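You operate a simulated robot arm through the tools that you are given. There is no shell and no other tool.

You run a simulated two-armed robot. Do the job below in one go: nothing can be reset, and whatever is moved stays where it is left.

## Task
Put the long block in the bench vise and sand its old paint off with the sanding block marked 80.
Fine: tighten the vise before sanding; put the sanding block back, open the vise all the way and leave the long block in it. Set down upright: what you pick out. What is to be rubbed or washed off counts as gone when no trace of it is left.
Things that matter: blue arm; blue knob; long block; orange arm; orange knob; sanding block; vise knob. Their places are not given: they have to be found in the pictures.

It is judged by the outcome, as a careful person would: the job done as asked, and still so three seconds after it is handed in. It fails if anything else is knocked over, pushed out of place, dropped, spilled or broken.

## Robot
Two 7-joint arms with fingered hands on one trunk that stands fixed in place. Base frame: the origin is at the foot of the trunk, x ahead of it, y to its left, z up; the work surface is at about z = 920. Readings come in mm, rad, newtons and seconds.
The left shoulder is at [70, 139, 1133], the right one opposite. With the tool pointing down near the work surface each hand reaches from about 460 to 840 mm from the base axis, measured 20 degrees to its own side. Payload 3.9 kg a hand.
The TCP of each hand is the grasp point between the finger pads, 29 mm short of the fingertips. In the tool frame z runs along the fingers and y along their closing line. The gripper opens to 100 mm. The gripper's body begins 34 mm behind the TCP. The gripper is a hand of 5 fingers: y runs from the thumb to the fingers, the wrist lies at [-15, -105, -177] in the tool frame, and closing takes about 1.5 s.
Orientation is that of the tool frame in the base frame, as a unit quaternion [x, y, z, w]. With the fingers straight down and the wrist toward the robot, the tool's x, y and z point along [0, 1, 0], [1, 0, 0] and [0, 0, -1] of the base frame.

## Interface
- The arms move only by the tool jog_arm. It takes "left_series", "right_series" or both (then of equal length, played together; a hand with none holds still); each is a list of rows, each an object (a shift or turn left out is 0, a gripper value left out holds the last) with "offset": the shift along the tool's x, y, z in units of 25 mm (1.0 is 25 mm), a list of three; "angular": the turn, a rotation vector about the tool's x, y, z in units of 6 degrees (1.0 is 6 degrees), a list of three. In form: [{"offset": [dx, dy, dz], "angular": [rx, ry, rz]}, ...]. A call has 1 to 20 rows; each row shifts and turns the commanded pose from where the row before left it, along the tool's axes as they then stand. "left_claw" and "right_claw" are, for a hand that has rows, the gripper command, from -1 (fully open) to 1 (shut), values between in proportion, set as the call begins (left out, the last holds). A call with a number of a shift or a turn outside -1 to 1 is refused whole. A row lasts 0.2 s, in which the tool goes at most 50 mm and 0.15 rad; a call with a longer step from one row to the next is refused whole, and so is a gripper value outside its range. A pose out of reach is approached as far as the arm can. The call stops where the force on the tool passes 50 N (or 10 N more than at its start, if that is more) or the arm is blocked; 0.2 s more then pass. Each finger travels about 153 mm/s and halts on what it meets, pressing with about 29 N; the grip force reading is that of the motor and also rises with nothing between the fingers. The clock runs only during rows and for 0.2 s after the last one: add rows that do not move to give the fingers time. It gives the time, the measured TCP pose, the force on the tool (base axes), the opening and the grip force at its end, in the units of the frame above (readings bear some noise), with the torque about the TCP (base axes, N m) and any sound that the robot's microphone picked up, and new pictures: "views" is both (left out), scene, wrist or none (wrist: the cameras of the hands that moved).
- Cameras (640 x 400 px; columns grow to the right, rows downward): "scene" is now at [130.9, 15.9, 1443.7]; the picture's right is [0.19, -0.98, 0.00], its down [-0.67, -0.13, -0.73] and it looks along [0.72, 0.14, -0.68] (base axes); focal length 290 px, centre (320, 200). "left" rides on the left gripper at [-65, -86, -121] in its tool frame; the picture's right is [-0.76, -0.31, 0.58], its down [0.59, -0.70, 0.40] and it looks along [0.28, 0.64, 0.71] (tool axes); focal length 247 px, centre (320, 200). "right" rides on the right gripper at [66, -86, -121] in its tool frame; the picture's right is [-0.76, 0.31, -0.58], its down [-0.59, -0.70, 0.40] and it looks along [-0.28, 0.64, 0.71] (tool axes); focal length 247 px, centre (320, 200).
- move_column(by): slides the trunk up (or, below 0, down) by that many mm; the arms and the scene camera ride with it, the base frame stays. It gives what a move gives, with no picture.
- move_fingers(index, middle, ring, little, thumb_bend, thumb_turn, hand): sets how far each is bent, from 0 (flat) to 1 (curled in); at 0.3 the hand is open as for a grip, at 0.7 the pads meet at the TCP. One left out holds its place. A second passes; each finger stops where it meets its share of the squeeze, and holds until it gets a number again. A gripper value or a shape takes the hand back. It gives what a move gives, with no picture; readings hold the bend of each and the force on index, middle, ring, little, thumb and palm. thumb_turn goes from beside the hand (0) to across from the fingers (1), as for a grip.
- preshape(shape, hand): the hand has 5 fingers and takes this shape, open, in about a second: jaw (thumb against the fingers, like two jaws); tri (thumb and two fingers); tip (a fingertip pinch); poke (one finger out to press); point (the index stretched); flat (the hand flat); cup (the hand cupped); fist (a fist). The gripper value then closes the fingers along that shape, each until it touches; the sizes above hold for jaw. It gives what a move gives, with no picture.
- aim_head(pan, tilt): turns the head with the scene camera to pan (to the left, within 1.501 rad either way) and tilt (down, from -0.506 to 1.204), counted from straight ahead of the robot. It gives what a move gives, and a new picture of the scene camera.
- measure_at(camera, pixels): for up to 12 pixels [column, row] of the newest picture of that camera ("zoom" is the newest enlarged one), the place [x, y, z] in the base frame of the surface seen there, good to about 2 mm. It takes no simulated time.
- zoom(camera, box): a new picture of the part [left, top, right, bottom] of that camera's present view, enlarged. It takes no simulated time.
- finish_job(): hands the job in; it is judged then, once.

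Unless the task says otherwise, let go and move clear before handing in.

The tools are called after "Emit:" as name(argument=value, ...) on one line, values as JSON. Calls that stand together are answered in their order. jog_arm: Moves the arms, as the interface text tells. Its arguments: {"type":"object","properties":{"left_series":{"type":"array"},"left_claw":{"type":"number"},"right_series":{"type":"array"},"right_claw":{"type":"number"},"views":{"type":"string","enum":["both","scene","wrist","none"]}},"required":[]} The other tools are called the same way: move_column (by) slides the trunk up or down; preshape (shape, hand) gives the hand a shape; move_fingers (index, middle, ring, little, thumb_bend, thumb_turn, hand) moves the fingers one by one; aim_head (pan, tilt) turns the head that bears the scene camera; measure_at (camera, pixels) gives the place of the surface under pixels of a picture; zoom (camera, box) takes an enlarged picture of a part of a camera's view; finish_job () hands the job in.

At the start:

```text
clock: 0.0
left_eef_pos: [497.8, 259.0, 1221.9]
left_orientation: [0.669, 0.743, 0.0, -0.001]
left_wrist_force: [-0.3, 0.3, -0.6]
left_torque: [0.0, -0.03, -0.01]
left_gripper_width: 99.7
left_gripper_force: 0.1
left_shape: jaw
left_bend: [0.3, 0.3, 0.3, 0.3, 0.3, 0.98]
left_finger forces: [0.0, 0.1, 0.1, 0.0, 0.1, 0.0]
right_eef_pos: [478.1, -137.6, 1165.7]
right_orientation: [0.669, 0.743, 0.0, 0.0]
right_wrist_force: [-0.4, -0.1, -0.1]
right_torque: [-0.03, -0.01, 0.0]
right_gripper_width: 99.9
right_gripper_force: 0.1
right_shape: jaw
right_bend: [0.3, 0.3, 0.3, 0.3, 0.3, 0.98]
right_finger forces: [0.0, 0.0, 0.1, 0.0, 0.0, 0.0]
trunk travel left (down, up): [-775.0, 65.0]
head pan, tilt: [0.195, 0.75]
```

scene: 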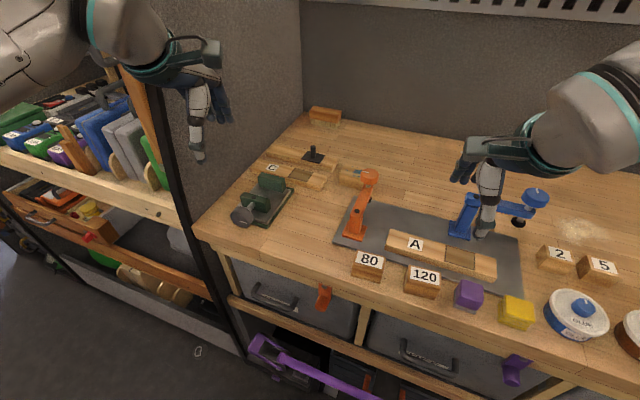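
right: 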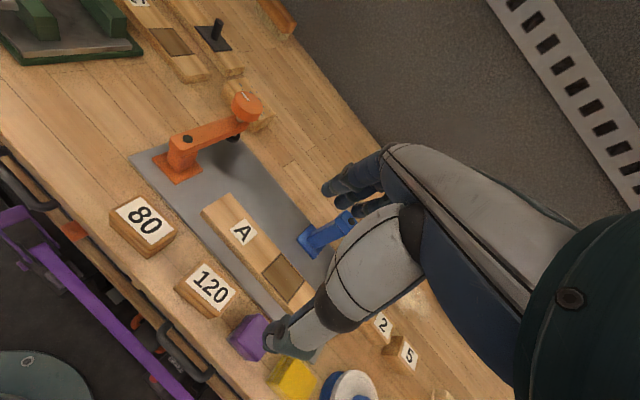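
left: 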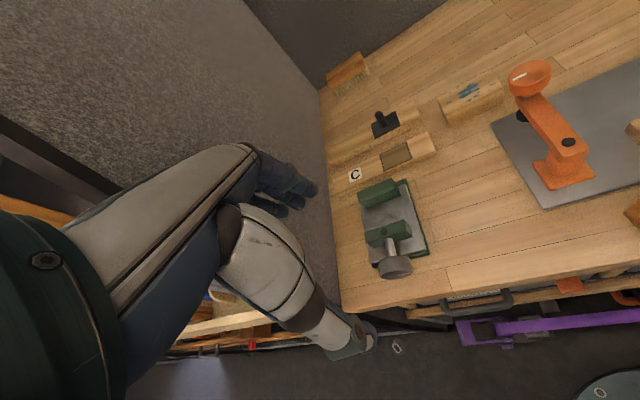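

The scene shows the green vise near (262,200), a long block A at (440,255) on a gray sheet with orange and blue arms, block C near (300,170), and sanding blocks 80 (368,263) and 120 (422,280). I'll zoom in to tell which block is the long one.

Emit:
zoom(camera="scene", box=[220, 90, 400, 240])

Emit:
zoom(camera="scene", box=[330, 170, 640, 340])

Emit:
zoom(camera="left", box=[320, 40, 640, 300])

Emit:
zoom(camera="right", box=[100, 60, 420, 400])

```text
2.67 times, centred on (310, 165) of scene
```

zoom: 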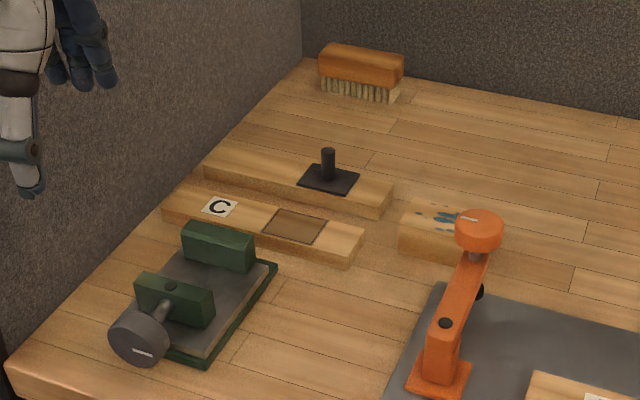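

```text
2.06 times, centred on (485, 255) of scene
```

zoom: 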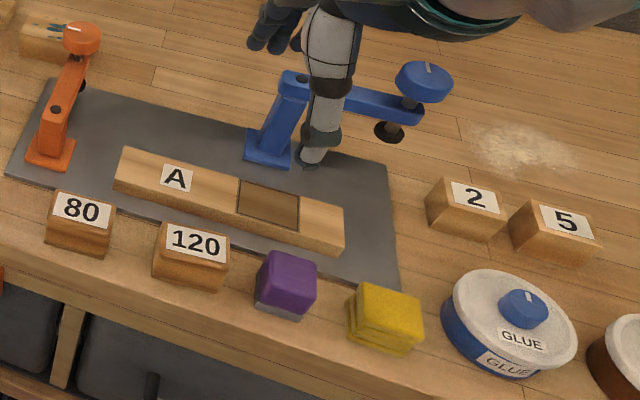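

```text
1.54 times, centred on (480, 170) of left
```

zoom: 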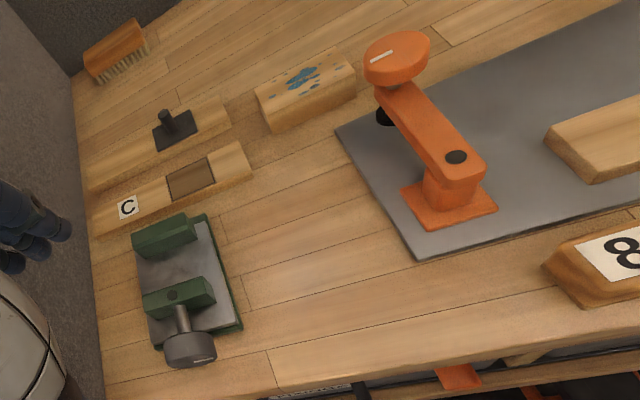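

```text
1.18 times, centred on (260, 230) of right
```

zoom: 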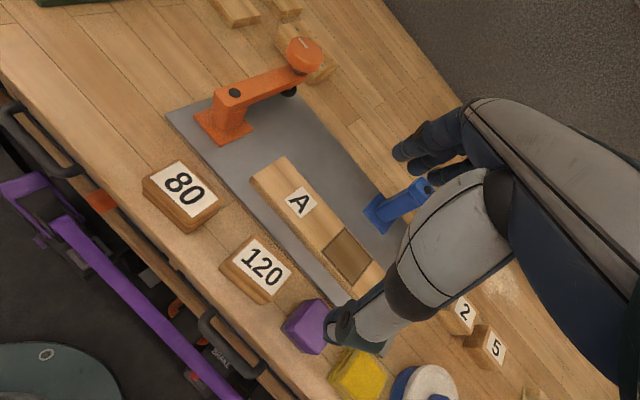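

The block with blue paint spots at scene (355,180) must be the long block; the vise's knob faces the bench front. I'll measure the block, vise, and sanding block.

Emit:
aim_head(pan=0.4, tilt=0.8)

```text
clock: 0.7
left_eef_pos: [497.9, 258.4, 1220.9]
left_orientation: [0.669, 0.743, 0.0, -0.001]
left_wrist_force: [-0.9, -0.7, 1.0]
left_torque: [0.0, 0.02, 0.0]
left_gripper_width: 99.6
left_gripper_force: 0.1
left_shape: jaw
left_bend: [0.3, 0.3, 0.3, 0.3, 0.3, 0.98]
left_finger forces: [0.0, 0.0, 0.0, 0.0, 0.0, 0.0]
right_eef_pos: [478.0, -139.0, 1165.1]
right_orientation: [0.669, 0.743, -0.001, 0.0]
right_wrist_force: [0.8, -0.2, -1.0]
right_torque: [0.02, 0.02, -0.03]
right_gripper_width: 99.9
right_gripper_force: 0.0
right_shape: jaw
right_bend: [0.3, 0.3, 0.3, 0.3, 0.3, 0.98]
right_finger forces: [0.0, 0.0, 0.1, 0.0, 0.1, 0.0]
trunk travel left (down, up): [-775.0, 65.0]
head pan, tilt: [0.4, 0.799]
```

scene: 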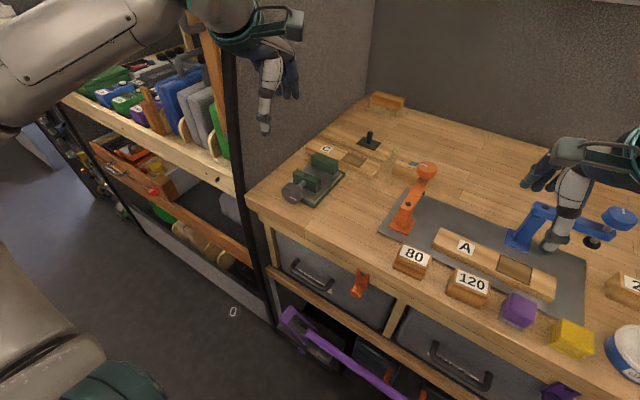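

Emit:
zoom(camera="scene", box=[270, 120, 450, 232])

```text
3.56 times, centred on (360, 176) of scene
```

zoom: 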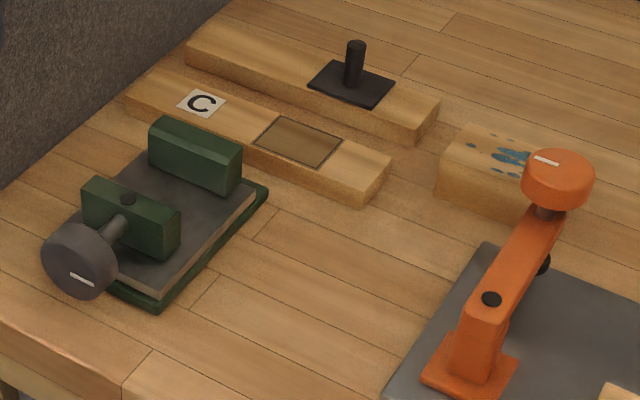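

The vise (knob at zoom (80,260), moving jaw (130,215), fixed jaw (195,155)) and the painted block (490,170) are clear. Measuring them.

Emit:
measure_at(camera="zoom", pixels=[[152, 122], [240, 150], [190, 145], [238, 190], [84, 182], [178, 212], [175, 255], [128, 198], [80, 260], [200, 220], [155, 308], [267, 190]])

Emit:
measure_at(camera="left", pixels=[[439, 99], [494, 78], [503, 103], [450, 126], [470, 92], [450, 112], [395, 266], [380, 188], [372, 234], [385, 210], [530, 75], [565, 175]])

Emit:
measure_at(camera="zoom", pixels=[[465, 128], [440, 160], [440, 190], [480, 185], [500, 208], [548, 150], [520, 175], [545, 265], [475, 365], [355, 50], [370, 85], [290, 130]])

Emit:
measure_at(camera="scene", pixels=[[414, 255], [404, 243], [431, 256], [424, 277], [394, 265], [471, 285], [413, 258], [330, 225], [400, 290]])

Emit:
zoom(camera="left", box=[330, 60, 530, 290])

```text
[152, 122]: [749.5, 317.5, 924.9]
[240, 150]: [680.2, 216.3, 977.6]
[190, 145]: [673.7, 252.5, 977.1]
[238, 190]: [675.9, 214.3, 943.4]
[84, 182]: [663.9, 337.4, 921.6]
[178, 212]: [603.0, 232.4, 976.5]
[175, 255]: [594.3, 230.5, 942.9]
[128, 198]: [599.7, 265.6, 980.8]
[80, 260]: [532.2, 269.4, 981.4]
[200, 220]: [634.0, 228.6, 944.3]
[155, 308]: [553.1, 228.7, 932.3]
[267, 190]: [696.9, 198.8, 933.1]
```

```text
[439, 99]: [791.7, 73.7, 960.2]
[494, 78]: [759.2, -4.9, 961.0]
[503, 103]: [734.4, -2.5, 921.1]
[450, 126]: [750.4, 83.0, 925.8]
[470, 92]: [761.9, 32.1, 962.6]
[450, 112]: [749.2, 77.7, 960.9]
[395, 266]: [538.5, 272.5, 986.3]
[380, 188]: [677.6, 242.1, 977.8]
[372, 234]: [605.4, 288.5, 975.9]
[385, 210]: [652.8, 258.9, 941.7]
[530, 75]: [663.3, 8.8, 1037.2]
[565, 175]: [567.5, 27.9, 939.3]
```

```text
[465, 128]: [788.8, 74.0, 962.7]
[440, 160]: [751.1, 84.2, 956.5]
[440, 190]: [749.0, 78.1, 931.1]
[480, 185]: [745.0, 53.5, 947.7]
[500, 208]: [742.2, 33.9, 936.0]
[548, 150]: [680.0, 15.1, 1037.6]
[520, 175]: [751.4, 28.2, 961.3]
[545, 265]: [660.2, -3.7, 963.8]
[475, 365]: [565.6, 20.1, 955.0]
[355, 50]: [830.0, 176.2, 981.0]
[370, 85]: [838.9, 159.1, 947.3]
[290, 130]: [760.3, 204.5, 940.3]
```

```text
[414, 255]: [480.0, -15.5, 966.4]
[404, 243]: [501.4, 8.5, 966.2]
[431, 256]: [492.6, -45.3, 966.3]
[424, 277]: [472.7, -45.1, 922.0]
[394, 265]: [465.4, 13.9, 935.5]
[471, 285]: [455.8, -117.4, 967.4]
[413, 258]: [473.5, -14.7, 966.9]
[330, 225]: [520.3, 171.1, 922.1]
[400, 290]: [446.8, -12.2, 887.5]
```

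```text
1.74 times, centred on (430, 175) of left
```

zoom: 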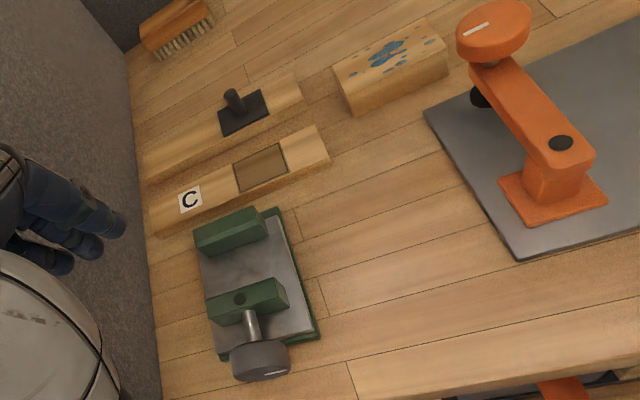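

Now measuring precise corners of the block and the vise jaws from this enlarged left view.

Emit:
measure_at(camera="zoom", pixels=[[337, 69], [426, 23], [444, 48], [350, 84], [446, 72], [356, 109], [370, 62], [400, 80]])

Emit:
measure_at(camera="zoom", pixels=[[197, 230], [258, 210], [267, 222], [200, 247], [268, 236], [203, 256], [210, 297], [280, 280], [287, 293], [215, 314], [205, 270], [270, 262]])

Emit:
measure_at(camera="zoom", pixels=[[240, 297], [250, 325], [235, 352], [288, 348], [262, 345], [262, 370], [290, 365], [316, 335], [280, 212], [225, 350], [240, 365], [260, 378]])

```text
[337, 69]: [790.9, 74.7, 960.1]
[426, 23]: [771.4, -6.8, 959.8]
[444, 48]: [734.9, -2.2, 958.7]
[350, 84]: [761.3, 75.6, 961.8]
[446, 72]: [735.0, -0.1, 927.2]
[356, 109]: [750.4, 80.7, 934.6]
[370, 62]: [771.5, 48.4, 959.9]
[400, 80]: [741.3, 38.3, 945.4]
```

```text
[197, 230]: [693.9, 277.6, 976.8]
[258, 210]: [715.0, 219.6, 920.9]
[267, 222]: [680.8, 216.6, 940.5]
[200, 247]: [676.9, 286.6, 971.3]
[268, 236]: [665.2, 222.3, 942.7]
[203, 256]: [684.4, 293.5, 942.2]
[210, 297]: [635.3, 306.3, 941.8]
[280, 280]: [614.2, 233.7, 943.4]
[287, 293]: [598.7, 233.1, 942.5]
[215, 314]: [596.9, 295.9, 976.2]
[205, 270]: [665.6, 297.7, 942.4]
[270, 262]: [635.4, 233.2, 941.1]
```

```text
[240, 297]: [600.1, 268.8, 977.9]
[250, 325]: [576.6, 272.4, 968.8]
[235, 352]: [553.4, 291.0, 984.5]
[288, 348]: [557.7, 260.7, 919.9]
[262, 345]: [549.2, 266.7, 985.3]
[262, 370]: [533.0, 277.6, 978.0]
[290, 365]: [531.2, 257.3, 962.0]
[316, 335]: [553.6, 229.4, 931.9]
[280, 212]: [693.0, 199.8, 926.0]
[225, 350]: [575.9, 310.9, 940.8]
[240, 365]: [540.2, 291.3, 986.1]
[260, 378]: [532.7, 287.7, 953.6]
```

The block measures about 84×41×41 mm centred near (762,37), yawed roughly 13°. I'll look closer at the vise for its exact angle and gap.

Emit:
zoom(camera="left", box=[345, 165, 445, 285])

Emit:
zoom(camera="scene", box=[275, 145, 355, 215])

```text
3.33 times, centred on (395, 225) of left
```

zoom: 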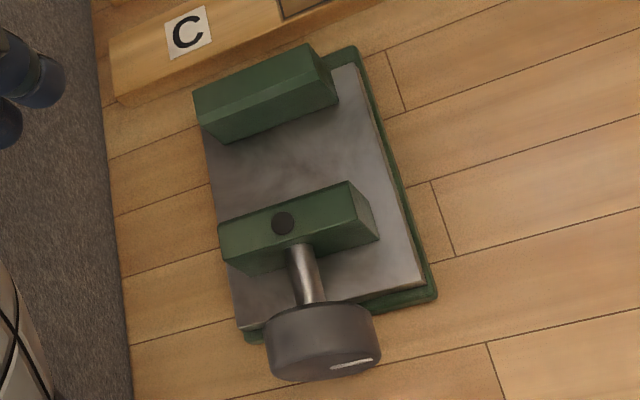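

```text
5.71 times, centred on (315, 180) of scene
```

zoom: 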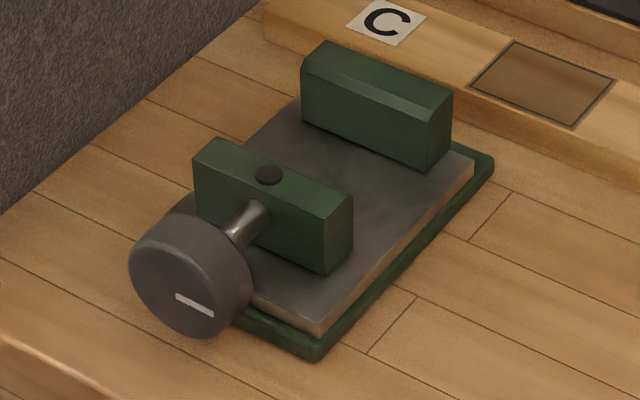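

The newest zoom (scene) clearly shows the jaws; measuring their edges.

Emit:
measure_at(camera="zoom", pixels=[[326, 46], [448, 92], [425, 108], [306, 66], [305, 118], [420, 160], [218, 146], [348, 196], [325, 212], [200, 163], [320, 262], [265, 165]])

Emit:
measure_at(camera="zoom", pixels=[[337, 240], [350, 225], [270, 105], [300, 130], [245, 225], [185, 225], [240, 270], [180, 275], [140, 250], [200, 325], [195, 305], [320, 330]])

Emit:
measure_at(camera="zoom", pixels=[[385, 95], [370, 100], [340, 125], [360, 135], [420, 180], [310, 170], [240, 195], [170, 240], [220, 260], [160, 285], [10, 335], [320, 395]])

```text
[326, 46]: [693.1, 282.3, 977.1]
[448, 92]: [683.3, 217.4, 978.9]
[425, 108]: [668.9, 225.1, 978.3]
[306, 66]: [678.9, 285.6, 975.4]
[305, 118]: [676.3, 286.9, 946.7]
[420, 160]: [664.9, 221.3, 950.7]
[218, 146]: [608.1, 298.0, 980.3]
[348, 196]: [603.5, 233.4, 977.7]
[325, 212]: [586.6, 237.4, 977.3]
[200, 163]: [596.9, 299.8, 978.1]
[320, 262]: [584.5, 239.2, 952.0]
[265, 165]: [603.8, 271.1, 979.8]
```

```text
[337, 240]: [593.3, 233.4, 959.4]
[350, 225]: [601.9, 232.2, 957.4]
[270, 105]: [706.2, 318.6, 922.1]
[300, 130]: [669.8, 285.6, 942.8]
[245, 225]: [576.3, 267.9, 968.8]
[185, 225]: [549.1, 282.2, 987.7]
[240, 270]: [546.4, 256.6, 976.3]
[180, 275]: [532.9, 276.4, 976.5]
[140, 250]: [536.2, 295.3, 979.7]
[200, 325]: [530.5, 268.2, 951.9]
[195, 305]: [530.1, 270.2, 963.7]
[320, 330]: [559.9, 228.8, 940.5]
```

```text
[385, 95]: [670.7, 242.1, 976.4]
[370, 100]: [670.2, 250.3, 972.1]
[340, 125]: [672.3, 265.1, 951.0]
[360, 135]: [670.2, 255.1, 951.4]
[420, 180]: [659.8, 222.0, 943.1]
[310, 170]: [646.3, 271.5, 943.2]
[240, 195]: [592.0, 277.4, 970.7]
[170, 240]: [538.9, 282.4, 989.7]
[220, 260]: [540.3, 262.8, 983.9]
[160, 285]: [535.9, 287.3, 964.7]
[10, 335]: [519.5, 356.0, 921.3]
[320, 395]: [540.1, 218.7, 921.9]
```

The vise axis is at about -11.5° yaw, its jaws about 62 mm apart with tops near z 977, bed at 943; block ends can be gripped by the right hand (84 mm span). I'll first turn the right hand in place so its closing line runs along the block.

Emit:
jog_arm(right_series=[{"angular": [0, 0, -0.98]}, {"angular": [0, 0, -0.98]}, {"angular": [0, 0, -0.98]}, {"angular": [0, 0, -0.98]}, {"angular": [0, 0, -0.98]}, {"angular": [0, 0, -0.98]}, {"angular": [0, 0, -0.98]}, {"angular": [0, 0, -0.98]}, {"angular": [0, 0, -0.98]}, {"angular": [0, 0, -0.98]}, {"angular": [0, 0, -0.98]}, {"angular": [0, 0, -0.98]}], right_claw=-1, views="scene")

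```text
clock: 3.3
left_eef_pos: [497.9, 258.4, 1221.7]
left_orientation: [0.669, 0.743, 0.0, 0.0]
left_wrist_force: [-0.7, 0.4, 0.2]
left_torque: [0.02, 0.02, -0.01]
left_gripper_width: 99.7
left_gripper_force: 0.1
left_shape: jaw
left_bend: [0.3, 0.3, 0.3, 0.3, 0.3, 0.98]
left_finger forces: [0.0, 0.1, 0.0, 0.2, 0.0, 0.0]
right_eef_pos: [477.3, -138.8, 1166.7]
right_orientation: [0.548, 0.837, 0.0, 0.0]
right_wrist_force: [0.5, -0.3, 1.0]
right_torque: [0.0, 0.03, -0.01]
right_gripper_width: 99.5
right_gripper_force: 0.0
right_shape: jaw
right_bend: [0.3, 0.3, 0.3, 0.3, 0.3, 0.98]
right_finger forces: [0.0, 0.0, 0.1, 0.0, 0.0, 0.0]
right hand out of reach, approached as far as the arm can: row 4, 5, 6, 7, 8, 9, 10, 11, 12
trunk travel left (down, up): [-775.0, 65.0]
head pan, tilt: [0.4, 0.799]
```

scene: 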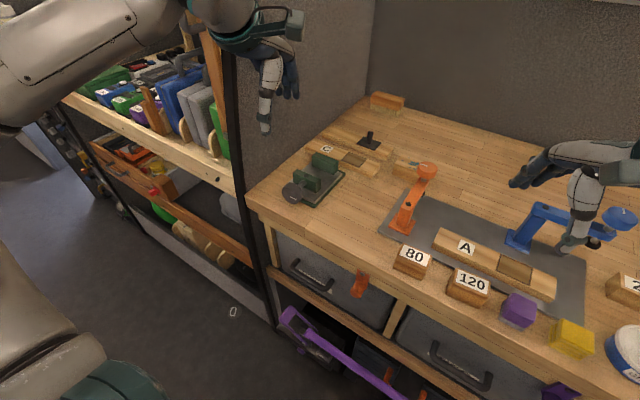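

The right hand only turned about 18° (row 4 onward out of reach at this close spot). I'll test a shift to see where the commanded frame stands and whether farther out it can turn more.

Emit:
jog_arm(right_series=[{"offset": [-1, 0, 0]}, {"offset": [-1, 0, 0]}], views="none")

```text
clock: 3.9
left_eef_pos: [499.7, 257.1, 1220.7]
left_orientation: [0.669, 0.743, 0.0, 0.0]
left_wrist_force: [0.7, -0.4, 0.1]
left_torque: [0.0, -0.01, -0.02]
left_gripper_width: 99.8
left_gripper_force: 0.1
left_shape: jaw
left_bend: [0.3, 0.3, 0.3, 0.3, 0.3, 0.98]
left_finger forces: [0.0, 0.1, 0.0, 0.0, 0.0, 0.0]
right_eef_pos: [484.6, -149.1, 1165.6]
right_orientation: [0.549, 0.836, 0.0, 0.0]
right_wrist_force: [-0.2, -1.0, 0.2]
right_torque: [-0.02, -0.05, -0.02]
right_gripper_width: 99.7
right_gripper_force: 0.0
right_shape: jaw
right_bend: [0.3, 0.3, 0.3, 0.3, 0.3, 0.98]
right_finger forces: [0.0, 0.0, 0.1, 0.1, 0.0, 0.0]
right hand out of reach, approached as far as the arm can: row 1, 2
trunk travel left (down, up): [-775.0, 65.0]
head pan, tilt: [0.4, 0.799]
```

The right hand resists turning inward. I'll test turning the left hand the other way (outward), which would put its closing line along the vise jaws with the wrist to the right of the vise.

Emit:
jog_arm(left_series=[{"angular": [0, 0, -1]}, {"angular": [0, 0, -1]}, {"angular": [0, 0, -1]}, {"angular": [0, 0, -1]}, {"angular": [0, 0, -1]}, {"angular": [0, 0, -1]}, {"angular": [0, 0, -1]}, {"angular": [0, 0, -1]}, {"angular": [0, 0, -1]}, {"angular": [0, 0, -1]}, {"angular": [0, 0, -1]}, {"angular": [0, 0, -1]}], left_claw=-1, views="both")

```text
clock: 6.5
left_eef_pos: [498.5, 259.1, 1220.8]
left_orientation: [0.103, 0.995, 0.0, -0.001]
left_wrist_force: [-0.5, -0.5, 0.6]
left_torque: [0.02, -0.02, 0.0]
left_gripper_width: 99.7
left_gripper_force: 0.0
left_shape: jaw
left_bend: [0.3, 0.3, 0.3, 0.3, 0.3, 0.98]
left_finger forces: [0.0, 0.0, 0.0, 0.1, 0.1, 0.1]
right_eef_pos: [483.6, -149.8, 1166.3]
right_orientation: [0.549, 0.836, 0.0, 0.001]
right_wrist_force: [-0.3, -0.1, 0.1]
right_torque: [-0.01, 0.0, 0.03]
right_gripper_width: 99.7
right_gripper_force: 0.0
right_shape: jaw
right_bend: [0.3, 0.3, 0.3, 0.3, 0.3, 0.98]
right_finger forces: [0.0, 0.1, 0.0, 0.0, 0.1, 0.0]
trunk travel left (down, up): [-775.0, 65.0]
head pan, tilt: [0.4, 0.799]
```

scene: 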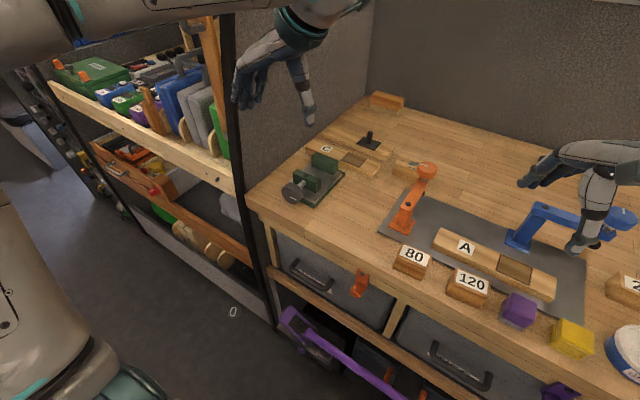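
left: 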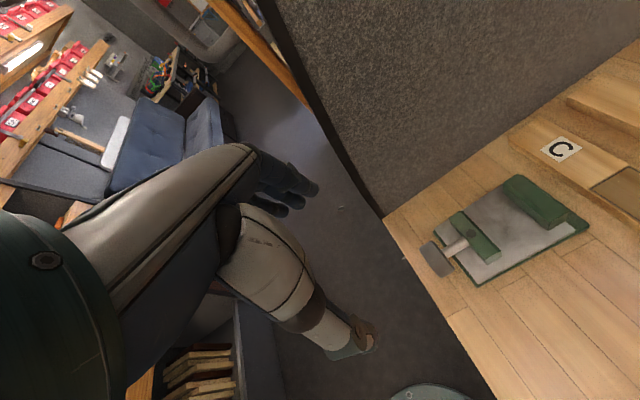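

The left hand turned fully, and its closing line (0.2, 0.98) now matches the vise. I'll move it over the painted block at about z 1090 to test the reach.

Emit:
jog_arm(left_series=[{"offset": [-0.87, -0.467, 0.371]}, {"offset": [-0.87, -0.467, 0.371]}, {"offset": [-0.87, -0.467, 0.371]}, {"offset": [-0.87, -0.467, 0.371]}, {"offset": [-0.87, -0.467, 0.371]}, {"offset": [-0.87, -0.467, 0.371]}, {"offset": [-0.87, -0.467, 0.371]}, {"offset": [-0.87, -0.467, 0.371]}, {"offset": [-0.87, -0.467, 0.371]}, {"offset": [-0.87, -0.467, 0.371]}, {"offset": [-0.87, -0.467, 0.371]}, {"offset": [-0.87, -0.467, 0.371]}, {"offset": [-0.87, -0.467, 0.371]}, {"offset": [-0.87, -0.467, 0.371]}], views="both")

```text
clock: 9.5
left_eef_pos: [669.0, 69.9, 1103.6]
left_orientation: [0.105, 0.995, 0.0, 0.0]
left_wrist_force: [0.5, -0.1, -0.3]
left_torque: [-0.01, -0.02, 0.02]
left_gripper_width: 99.9
left_gripper_force: 0.0
left_shape: jaw
left_bend: [0.3, 0.3, 0.3, 0.3, 0.3, 0.98]
left_finger forces: [0.1, 0.0, 0.1, 0.0, 0.0, 0.0]
left hand out of reach, approached as far as the arm can: row 10, 11, 12, 13, 14
right_eef_pos: [483.9, -149.5, 1166.1]
right_orientation: [0.548, 0.837, 0.001, 0.001]
right_wrist_force: [0.8, 0.3, 0.1]
right_torque: [0.01, -0.01, 0.02]
right_gripper_width: 99.7
right_gripper_force: 0.0
right_shape: jaw
right_bend: [0.3, 0.3, 0.3, 0.3, 0.3, 0.98]
right_finger forces: [0.1, 0.1, 0.1, 0.1, 0.1, 0.1]
trunk travel left (down, up): [-775.0, 65.0]
head pan, tilt: [0.4, 0.799]
```

scene: 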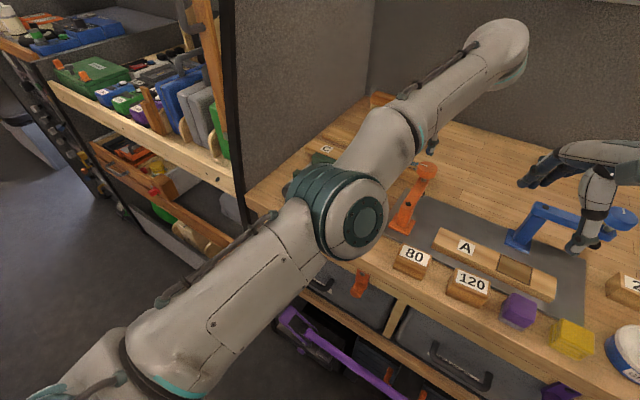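
left: 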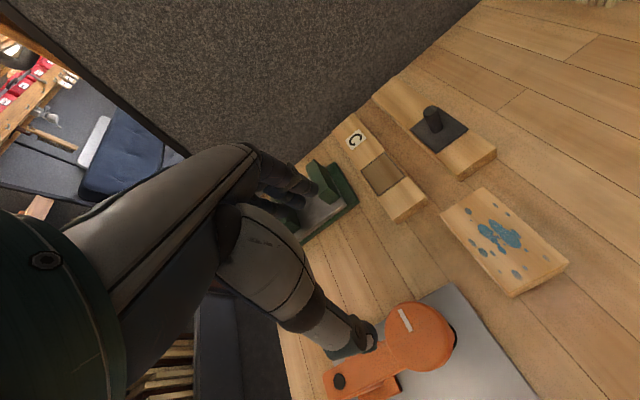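

The left hand stalls at x≈669, so it can't grip the block by its ends there. Instead I'll grip it across its width (near its left end to stay clear of the orange knob), bring it nearer, and regrasp; first I turn the hand back so its wrist points to the robot.

Emit:
measure_at(camera="left", pixels=[[452, 287], [440, 210], [482, 189], [565, 265], [516, 293], [513, 275], [400, 218], [426, 203], [490, 148], [467, 175], [415, 335], [345, 365]])

Emit:
jog_arm(left_series=[{"angular": [0, 0, 0.95], "offset": [0, 0, -0.1]}, {"angular": [0, 0, 0.95], "offset": [0, 0, -0.1]}, {"angular": [0, 0, 0.95], "offset": [0, 0, -0.1]}, {"angular": [0, 0, 0.95], "offset": [0, 0, -0.1]}, {"angular": [0, 0, 0.95], "offset": [0, 0, -0.1]}, {"angular": [0, 0, 0.95]}, {"angular": [0, 0, 0.95]}, {"angular": [0, 0, 0.95]}, {"angular": [0, 0, 0.95]}, {"angular": [0, 0, 0.95]}, {"angular": [0, 0, 0.95]}, {"angular": [0, 0, 0.95]}, {"angular": [0, 0, 0.95]}, {"angular": [0, 0, 0.95]}, {"angular": [0, 0, 0.95]}, {"angular": [0, 0, 0.95]}], views="both")

```text
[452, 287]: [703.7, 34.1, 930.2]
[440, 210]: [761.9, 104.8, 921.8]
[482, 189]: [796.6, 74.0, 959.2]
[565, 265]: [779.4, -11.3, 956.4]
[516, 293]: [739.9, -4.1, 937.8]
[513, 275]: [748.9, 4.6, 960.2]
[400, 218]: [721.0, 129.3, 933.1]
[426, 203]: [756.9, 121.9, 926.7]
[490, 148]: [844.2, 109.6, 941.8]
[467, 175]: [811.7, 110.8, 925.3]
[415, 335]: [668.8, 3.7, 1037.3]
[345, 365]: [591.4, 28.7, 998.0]
```

```text
clock: 12.9
left_eef_pos: [668.2, 71.1, 1114.7]
left_orientation: [0.784, 0.621, 0.0, 0.0]
left_wrist_force: [0.4, -0.5, 0.4]
left_torque: [0.01, 0.0, 0.02]
left_gripper_width: 99.7
left_gripper_force: 0.1
left_shape: jaw
left_bend: [0.3, 0.3, 0.3, 0.3, 0.3, 0.98]
left_finger forces: [0.1, 0.1, 0.0, 0.0, 0.0, 0.0]
right_eef_pos: [483.4, -148.9, 1164.8]
right_orientation: [0.548, 0.836, 0.0, 0.0]
right_wrist_force: [0.9, -0.7, -0.5]
right_torque: [0.03, 0.02, 0.05]
right_gripper_width: 99.6
right_gripper_force: 0.0
right_shape: jaw
right_bend: [0.3, 0.3, 0.3, 0.3, 0.3, 0.98]
right_finger forces: [0.0, 0.0, 0.0, 0.0, 0.0, 0.1]
trunk travel left (down, up): [-775.0, 65.0]
head pan, tilt: [0.4, 0.799]
```

scene: 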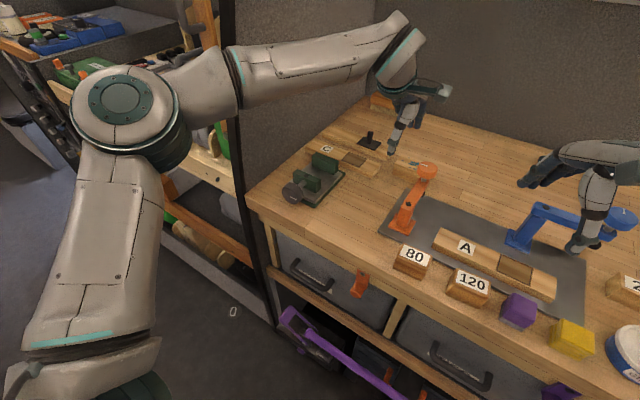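
left: 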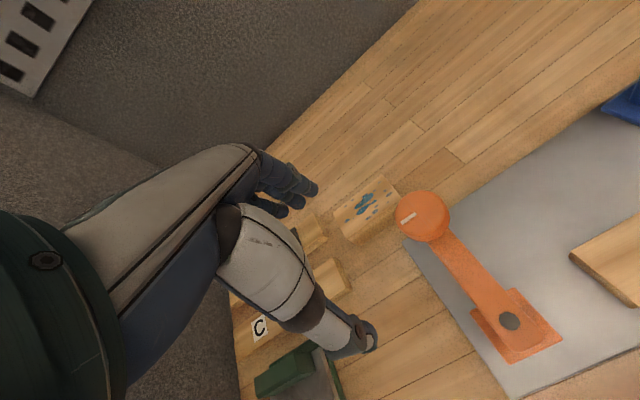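

The hand is now aligned across the block's width. I'll move forward over the block's left part while descending to z≈1040, then check.

Emit:
jog_arm(left_series=[{"offset": [0.05, 0.68, 0.5]}, {"offset": [0.05, 0.68, 0.5]}, {"offset": [0.05, 0.68, 0.5]}, {"offset": [0.05, 0.68, 0.5]}, {"offset": [0.05, 0.68, 0.5]}, {"offset": [0.05, 0.68, 0.5]}], views="both")

```text
clock: 14.3
left_eef_pos: [727.3, 62.9, 1070.1]
left_orientation: [0.784, 0.621, 0.0, 0.0]
left_wrist_force: [0.9, -0.3, 0.5]
left_torque: [0.0, -0.01, 0.0]
left_gripper_width: 99.8
left_gripper_force: 0.0
left_shape: jaw
left_bend: [0.3, 0.3, 0.3, 0.3, 0.3, 0.98]
left_finger forces: [0.0, 0.1, 0.0, 0.1, 0.1, 0.1]
left hand out of reach, approached as far as the arm can: row 4, 5, 6
right_eef_pos: [484.7, -150.0, 1165.7]
right_orientation: [0.548, 0.836, 0.0, 0.0]
right_wrist_force: [0.3, 0.4, 0.1]
right_torque: [0.02, -0.01, 0.01]
right_gripper_width: 99.6
right_gripper_force: 0.0
right_shape: jaw
right_bend: [0.3, 0.3, 0.3, 0.3, 0.3, 0.98]
right_finger forces: [0.1, 0.1, 0.0, 0.0, 0.0, 0.0]
trunk travel left (down, up): [-775.0, 65.0]
head pan, tilt: [0.4, 0.799]
```

scene: 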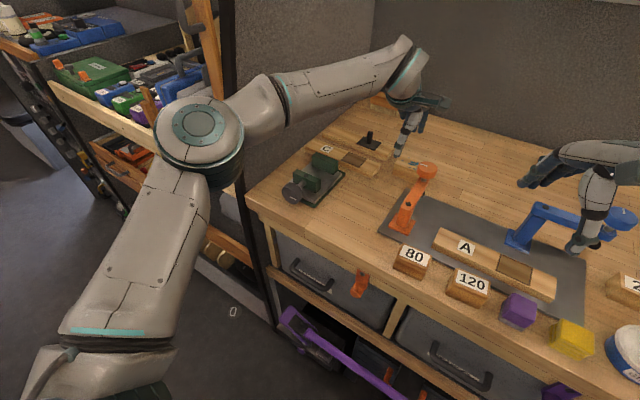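
left: 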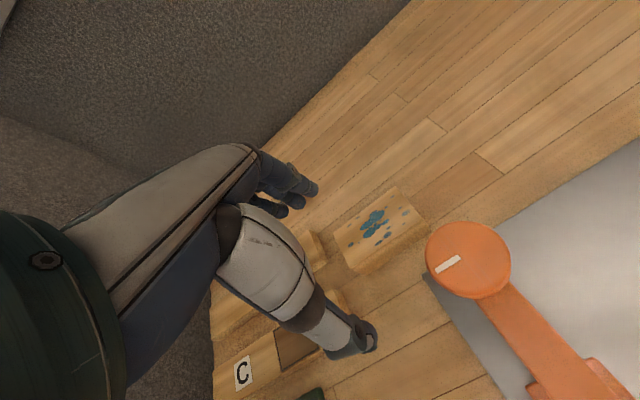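

Stalled at (727,63,1070) though the arm isn't fully stretched, likely a wrist limit. I'll back up slightly and test with a less inward yaw to see what's limiting.

Emit:
jog_arm(left_series=[{"angular": [0, 0, -1]}, {"angular": [0, 0, -1]}, {"angular": [0, 0, -1]}, {"offset": [-0.2, 0.8, 0]}, {"offset": [-0.2, 0.8, 0]}], views="none")

```text
clock: 15.5
left_eef_pos: [765.3, 54.2, 1068.3]
left_orientation: [0.677, 0.736, 0.001, 0.0]
left_wrist_force: [-0.4, -0.8, -1.5]
left_torque: [0.0, 0.02, -0.02]
left_gripper_width: 99.8
left_gripper_force: 0.0
left_shape: jaw
left_bend: [0.3, 0.3, 0.3, 0.3, 0.3, 0.98]
left_finger forces: [0.0, 0.0, 0.1, 0.0, 0.1, 0.1]
right_eef_pos: [484.0, -150.2, 1165.8]
right_orientation: [0.549, 0.836, 0.002, 0.0]
right_wrist_force: [0.6, -0.6, 0.1]
right_torque: [0.05, 0.01, -0.01]
right_gripper_width: 99.7
right_gripper_force: 0.1
right_shape: jaw
right_bend: [0.3, 0.3, 0.3, 0.3, 0.3, 0.98]
right_finger forces: [0.0, 0.0, 0.0, 0.0, 0.1, 0.0]
trunk travel left (down, up): [-775.0, 65.0]
head pan, tilt: [0.4, 0.799]
```

With 5° yaw it reaches (765,54,1068), so the wrist's inward yaw is the limit. I'll raise the trunk so the arm hangs lower relative to the shoulder, descend a little and retry the turn.

Emit:
move_column(by=64)

Emit:
jog_arm(left_series=[{"offset": [0, 0, 0.8]}, {"offset": [0, 0, 0.8]}, {"offset": [0, 0, 0.8]}, {"offset": [0, 0, 0.8]}, {"offset": [0, 0, 0.8]}, {"angular": [0, 0, 1]}, {"angular": [0, 0, 1]}, {"angular": [0, 0, 1]}], views="both")

```text
clock: 16.6
left_eef_pos: [765.9, 54.6, 1133.1]
left_orientation: [0.677, 0.736, 0.0, 0.0]
left_wrist_force: [-0.7, -0.2, 1.2]
left_torque: [0.0, -0.04, -0.01]
left_gripper_width: 99.9
left_gripper_force: 0.1
left_shape: jaw
left_bend: [0.3, 0.3, 0.3, 0.3, 0.3, 0.98]
left_finger forces: [0.1, 0.0, 0.0, 0.1, 0.1, 0.0]
right_eef_pos: [484.2, -150.5, 1230.3]
right_orientation: [0.549, 0.836, 0.001, 0.001]
right_wrist_force: [0.6, -0.5, 2.0]
right_torque: [0.03, -0.03, 0.0]
right_gripper_width: 99.8
right_gripper_force: 0.0
right_shape: jaw
right_bend: [0.3, 0.3, 0.3, 0.3, 0.3, 0.98]
right_finger forces: [0.0, 0.0, 0.0, 0.0, 0.0, 0.1]
trunk travel left (down, up): [-839.0, 1.0]
head pan, tilt: [0.4, 0.799]
```

```text
clock: 18.4
left_eef_pos: [764.3, 54.5, 1032.5]
left_orientation: [0.768, 0.641, 0.0, 0.0]
left_wrist_force: [0.3, -0.2, 0.8]
left_torque: [0.01, 0.0, 0.02]
left_gripper_width: 99.7
left_gripper_force: 0.0
left_shape: jaw
left_bend: [0.3, 0.3, 0.3, 0.3, 0.3, 0.98]
left_finger forces: [0.0, 0.1, 0.1, 0.0, 0.1, 0.0]
left hand out of reach, approached as far as the arm can: row 8
right_eef_pos: [483.3, -149.6, 1230.3]
right_orientation: [0.549, 0.836, 0.0, 0.002]
right_wrist_force: [0.1, 0.8, -0.1]
right_torque: [-0.03, 0.0, 0.01]
right_gripper_width: 100.1
right_gripper_force: 0.0
right_shape: jaw
right_bend: [0.3, 0.3, 0.3, 0.3, 0.3, 0.98]
right_finger forces: [0.0, 0.0, 0.0, 0.1, 0.0, 0.1]
trunk travel left (down, up): [-839.0, 1.0]
head pan, tilt: [0.4, 0.799]
```

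scene: 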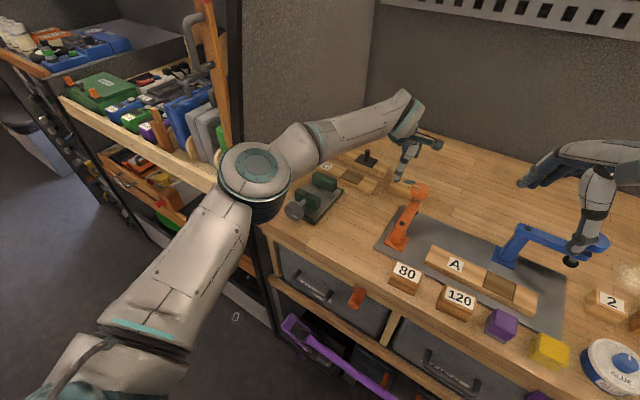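
left: 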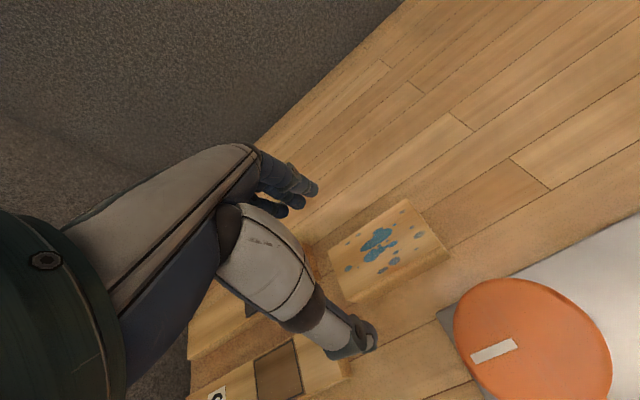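

Now yaw is about -10°, nearly square to the block, with TCP at (764,54.5,1032). I'll measure the block from this view to fix the exact alignment.

Emit:
measure_at(camera="left", pixels=[[329, 252], [400, 202], [446, 248], [352, 302], [345, 290], [447, 260], [378, 238], [530, 300], [318, 250], [356, 340], [445, 325], [405, 285]])

Emit:
zoom(camera="left", box=[230, 130, 470, 370])

Emit:
zoom(camera="scene", box=[340, 80, 480, 220])

```text
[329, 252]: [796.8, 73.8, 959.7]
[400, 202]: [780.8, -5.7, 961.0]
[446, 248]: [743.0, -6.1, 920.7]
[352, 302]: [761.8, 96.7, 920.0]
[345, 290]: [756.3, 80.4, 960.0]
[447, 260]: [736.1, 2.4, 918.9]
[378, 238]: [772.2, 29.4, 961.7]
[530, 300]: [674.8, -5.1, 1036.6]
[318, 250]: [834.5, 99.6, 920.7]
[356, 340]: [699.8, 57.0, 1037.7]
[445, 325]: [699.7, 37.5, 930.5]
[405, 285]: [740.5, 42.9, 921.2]
```

```text
1.67 times, centred on (350, 250) of left
```

zoom: 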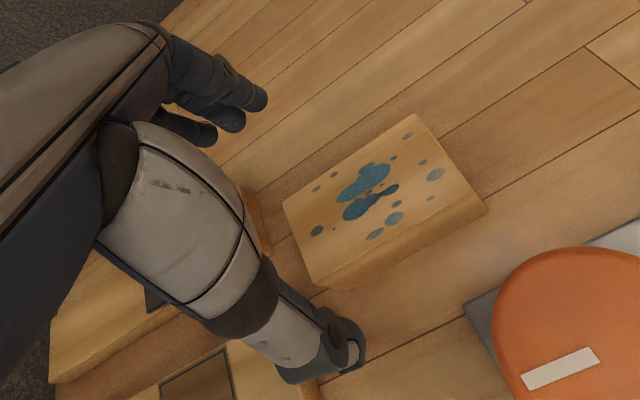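

```text
2.86 times, centred on (410, 150) of scene
```

zoom: 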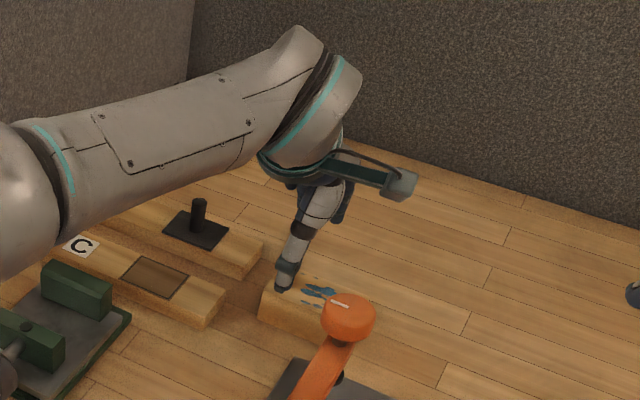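

The block centre is (768,37) with yaw -11°, matching the hand. I'll shift 8 mm forward and descend to about z 957, watching force.

Emit:
jog_arm(left_series=[{"offset": [0, 0.3, 0.6]}, {"offset": [0, 0.02, 0.6]}, {"offset": [0, 0, 0.6]}, {"offset": [0, 0, 0.6]}, {"offset": [0, 0, 0.6]}], views="both")

```text
clock: 19.6
left_eef_pos: [773.0, 52.1, 959.1]
left_orientation: [0.767, 0.642, 0.0, 0.0]
left_wrist_force: [0.3, 0.4, 0.5]
left_torque: [0.0, -0.02, 0.01]
left_gripper_width: 100.1
left_gripper_force: 0.1
left_shape: jaw
left_bend: [0.3, 0.3, 0.3, 0.3, 0.3, 0.98]
left_finger forces: [0.0, 0.0, 0.1, 0.0, 0.0, 0.0]
right_eef_pos: [483.7, -150.0, 1228.7]
right_orientation: [0.548, 0.836, 0.0, 0.0]
right_wrist_force: [1.5, -0.4, -0.3]
right_torque: [0.02, 0.02, 0.03]
right_gripper_width: 99.8
right_gripper_force: 0.0
right_shape: jaw
right_bend: [0.3, 0.3, 0.3, 0.3, 0.3, 0.98]
right_finger forces: [0.1, 0.1, 0.0, 0.0, 0.1, 0.0]
trunk travel left (down, up): [-839.0, 1.0]
head pan, tilt: [0.4, 0.799]
```

scene: 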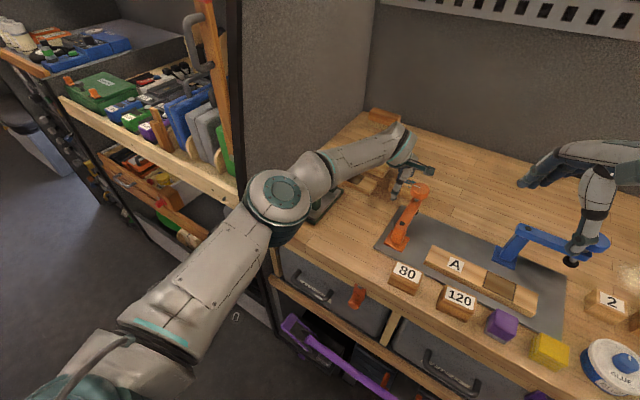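
left: 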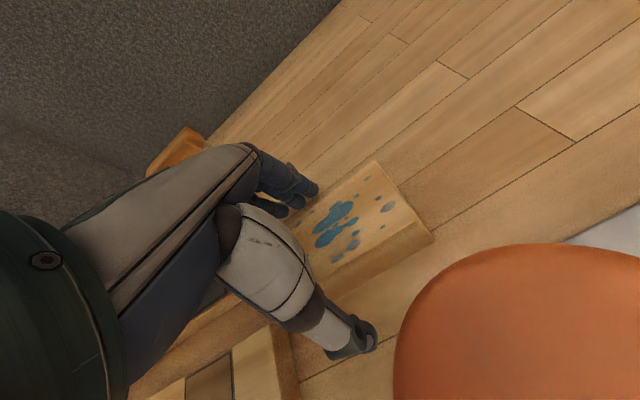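

The hand straddles the block's left part (thumb near (350,345), fingers at (295,190)). I'll check the thumb's place and zoom before closing.

Emit:
zoom(camera="scene", box=[330, 100, 460, 230])

Emit:
measure_at(camera="left", pixels=[[352, 345], [330, 330], [362, 328], [305, 190], [300, 205], [285, 212], [316, 262], [330, 285], [300, 250], [430, 235]])

```text
3.08 times, centred on (395, 165) of scene
```

zoom: 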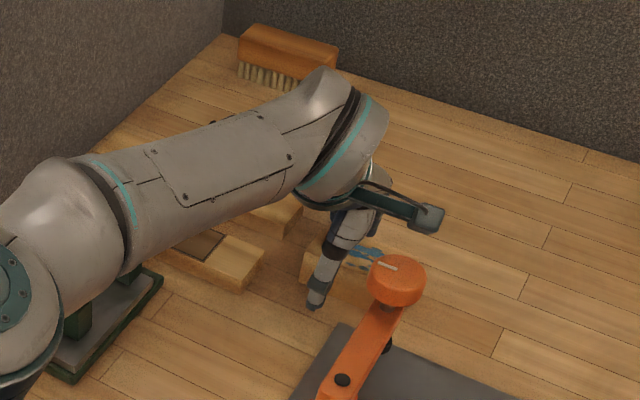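

```text
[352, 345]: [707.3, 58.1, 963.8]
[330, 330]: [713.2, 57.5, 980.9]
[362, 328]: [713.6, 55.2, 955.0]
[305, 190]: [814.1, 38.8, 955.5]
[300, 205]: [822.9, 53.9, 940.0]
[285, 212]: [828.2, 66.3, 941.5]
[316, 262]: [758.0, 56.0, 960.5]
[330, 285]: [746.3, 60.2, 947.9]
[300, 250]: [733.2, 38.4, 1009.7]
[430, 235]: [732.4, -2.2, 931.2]
```

Thumb (713,57) and fingers (820,40–66) straddle the block at x 752–797. Closing the hand.

Emit:
jog_arm(left_series=[{}, {}, {}, {}, {}, {}, {}, {}, {}], left_claw=1, views="both")

```text
clock: 21.6
left_eef_pos: [772.0, 53.4, 960.5]
left_orientation: [0.767, 0.641, 0.0, 0.0]
left_wrist_force: [-0.2, -0.2, -1.2]
left_torque: [-0.02, 0.03, 0.02]
left_gripper_width: 44.9
left_gripper_force: 29.0
left_shape: jaw
left_bend: [0.44, 0.46, 0.75, 0.54, 0.37, 1.0]
left_finger forces: [15.0, 7.4, 3.4, 0.0, 25.9, 0.0]
right_eef_pos: [482.7, -149.9, 1230.1]
right_orientation: [0.549, 0.836, 0.0, 0.001]
right_wrist_force: [-0.1, 0.4, 0.5]
right_torque: [0.01, 0.03, -0.02]
right_gripper_width: 99.7
right_gripper_force: 0.1
right_shape: jaw
right_bend: [0.3, 0.3, 0.3, 0.3, 0.3, 0.98]
right_finger forces: [0.1, 0.1, 0.0, 0.1, 0.0, 0.0]
trunk travel left (down, up): [-839.0, 1.0]
head pan, tilt: [0.4, 0.799]
```

scene: 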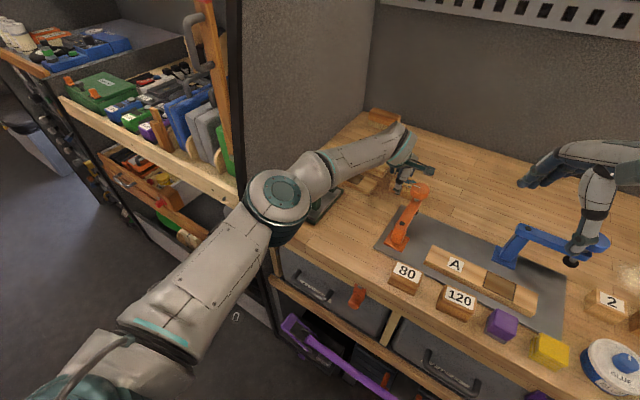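
left: 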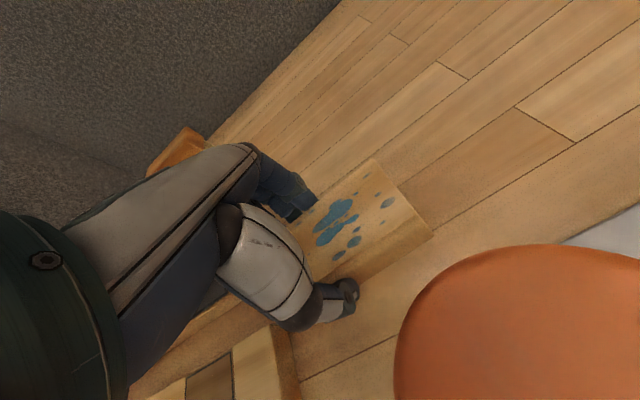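

The grip holds (44.9 mm, 29 N, thumb and index loaded). I'll lift 75 mm, shift left clear of the orange knob, then bring it back toward the open table spot between vise and mat.

Emit:
jog_arm(left_series=[{"offset": [0, 0, -0.4]}, {"offset": [0, 0, -0.6]}, {"offset": [0, 0, -0.6]}, {"offset": [0, 0, -0.6]}, {"offset": [0, 0, -0.8]}], views="both")

```text
clock: 22.8
left_eef_pos: [772.7, 54.1, 1024.8]
left_orientation: [0.766, 0.643, 0.002, 0.002]
left_wrist_force: [-0.6, -0.3, -0.9]
left_torque: [-0.02, -0.01, -0.06]
left_gripper_width: 44.8
left_gripper_force: 28.9
left_shape: jaw
left_bend: [0.44, 0.46, 0.75, 0.54, 0.37, 0.99]
left_finger forces: [15.1, 7.4, 3.3, 0.1, 25.8, 0.0]
left hand out of reach, approached as far as the arm can: row 5
right_eef_pos: [483.1, -149.2, 1230.5]
right_orientation: [0.548, 0.836, 0.001, 0.001]
right_wrist_force: [-0.3, -0.2, 0.1]
right_torque: [0.04, 0.0, 0.03]
right_gripper_width: 99.7
right_gripper_force: 0.1
right_shape: jaw
right_bend: [0.3, 0.3, 0.3, 0.3, 0.3, 0.98]
right_finger forces: [0.1, 0.0, 0.0, 0.1, 0.1, 0.0]
trunk travel left (down, up): [-839.0, 1.0]
head pan, tilt: [0.4, 0.799]
```

scene: 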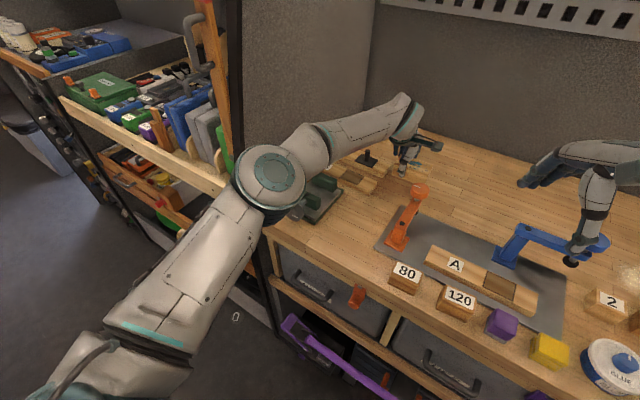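
left: 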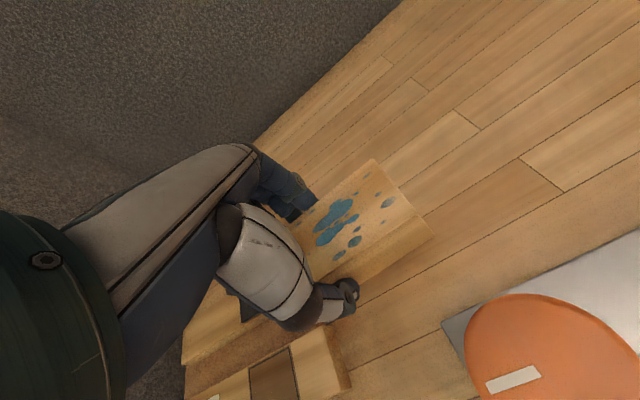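

Block is lifted about 65 mm. Moving left and back clear of the orange knob, then toward the free spot.

Emit:
jog_arm(left_series=[{"offset": [0.64, -0.3, 0]}, {"offset": [0.64, -0.376, 0]}, {"offset": [0.64, -0.376, 0]}, {"offset": [0.64, -0.376, 0]}, {"offset": [0.64, -0.44, 0]}, {"offset": [0, -0.8, 0]}, {"offset": [0, -0.8, 0]}, {"offset": [0, -0.8, 0]}, {"offset": [0, -0.8, 0]}, {"offset": [-0.1, -0.8, 0]}, {"offset": [-0.1, -0.7, 0]}, {}], views="both")

```text
clock: 25.4
left_eef_pos: [622.4, 156.5, 1024.6]
left_orientation: [0.767, 0.642, 0.001, 0.0]
left_wrist_force: [0.5, -0.3, -0.9]
left_torque: [0.03, 0.01, 0.0]
left_gripper_width: 44.7
left_gripper_force: 28.7
left_shape: jaw
left_bend: [0.44, 0.46, 0.75, 0.54, 0.37, 0.99]
left_finger forces: [15.2, 7.4, 3.4, 0.0, 25.9, 0.0]
right_eef_pos: [484.7, -149.1, 1229.5]
right_orientation: [0.549, 0.836, 0.0, 0.0]
right_wrist_force: [0.1, 0.2, -0.5]
right_torque: [0.04, -0.02, -0.02]
right_gripper_width: 99.7
right_gripper_force: 0.0
right_shape: jaw
right_bend: [0.3, 0.3, 0.3, 0.3, 0.3, 0.98]
right_finger forces: [0.0, 0.0, 0.1, 0.0, 0.0, 0.0]
trunk travel left (down, up): [-839.0, 1.0]
head pan, tilt: [0.4, 0.799]
```

scene: 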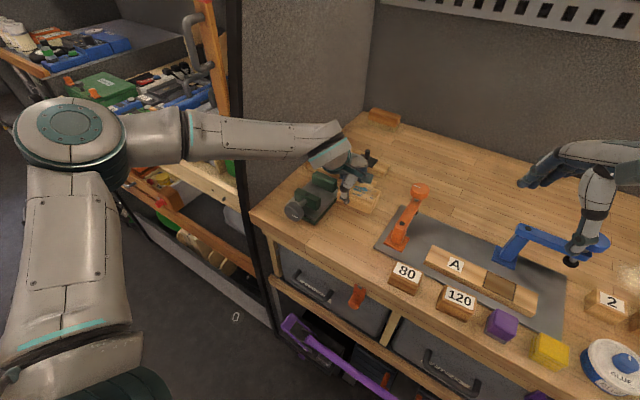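
left: 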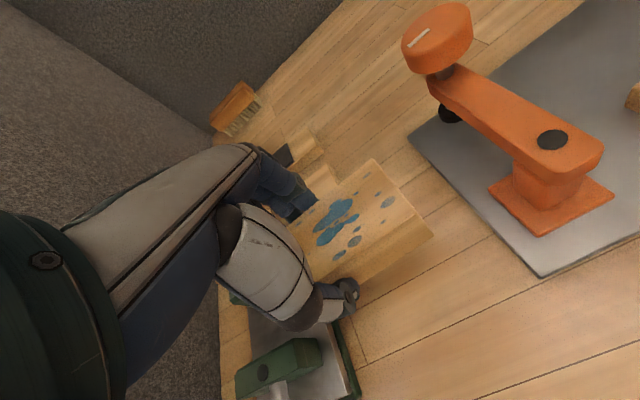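

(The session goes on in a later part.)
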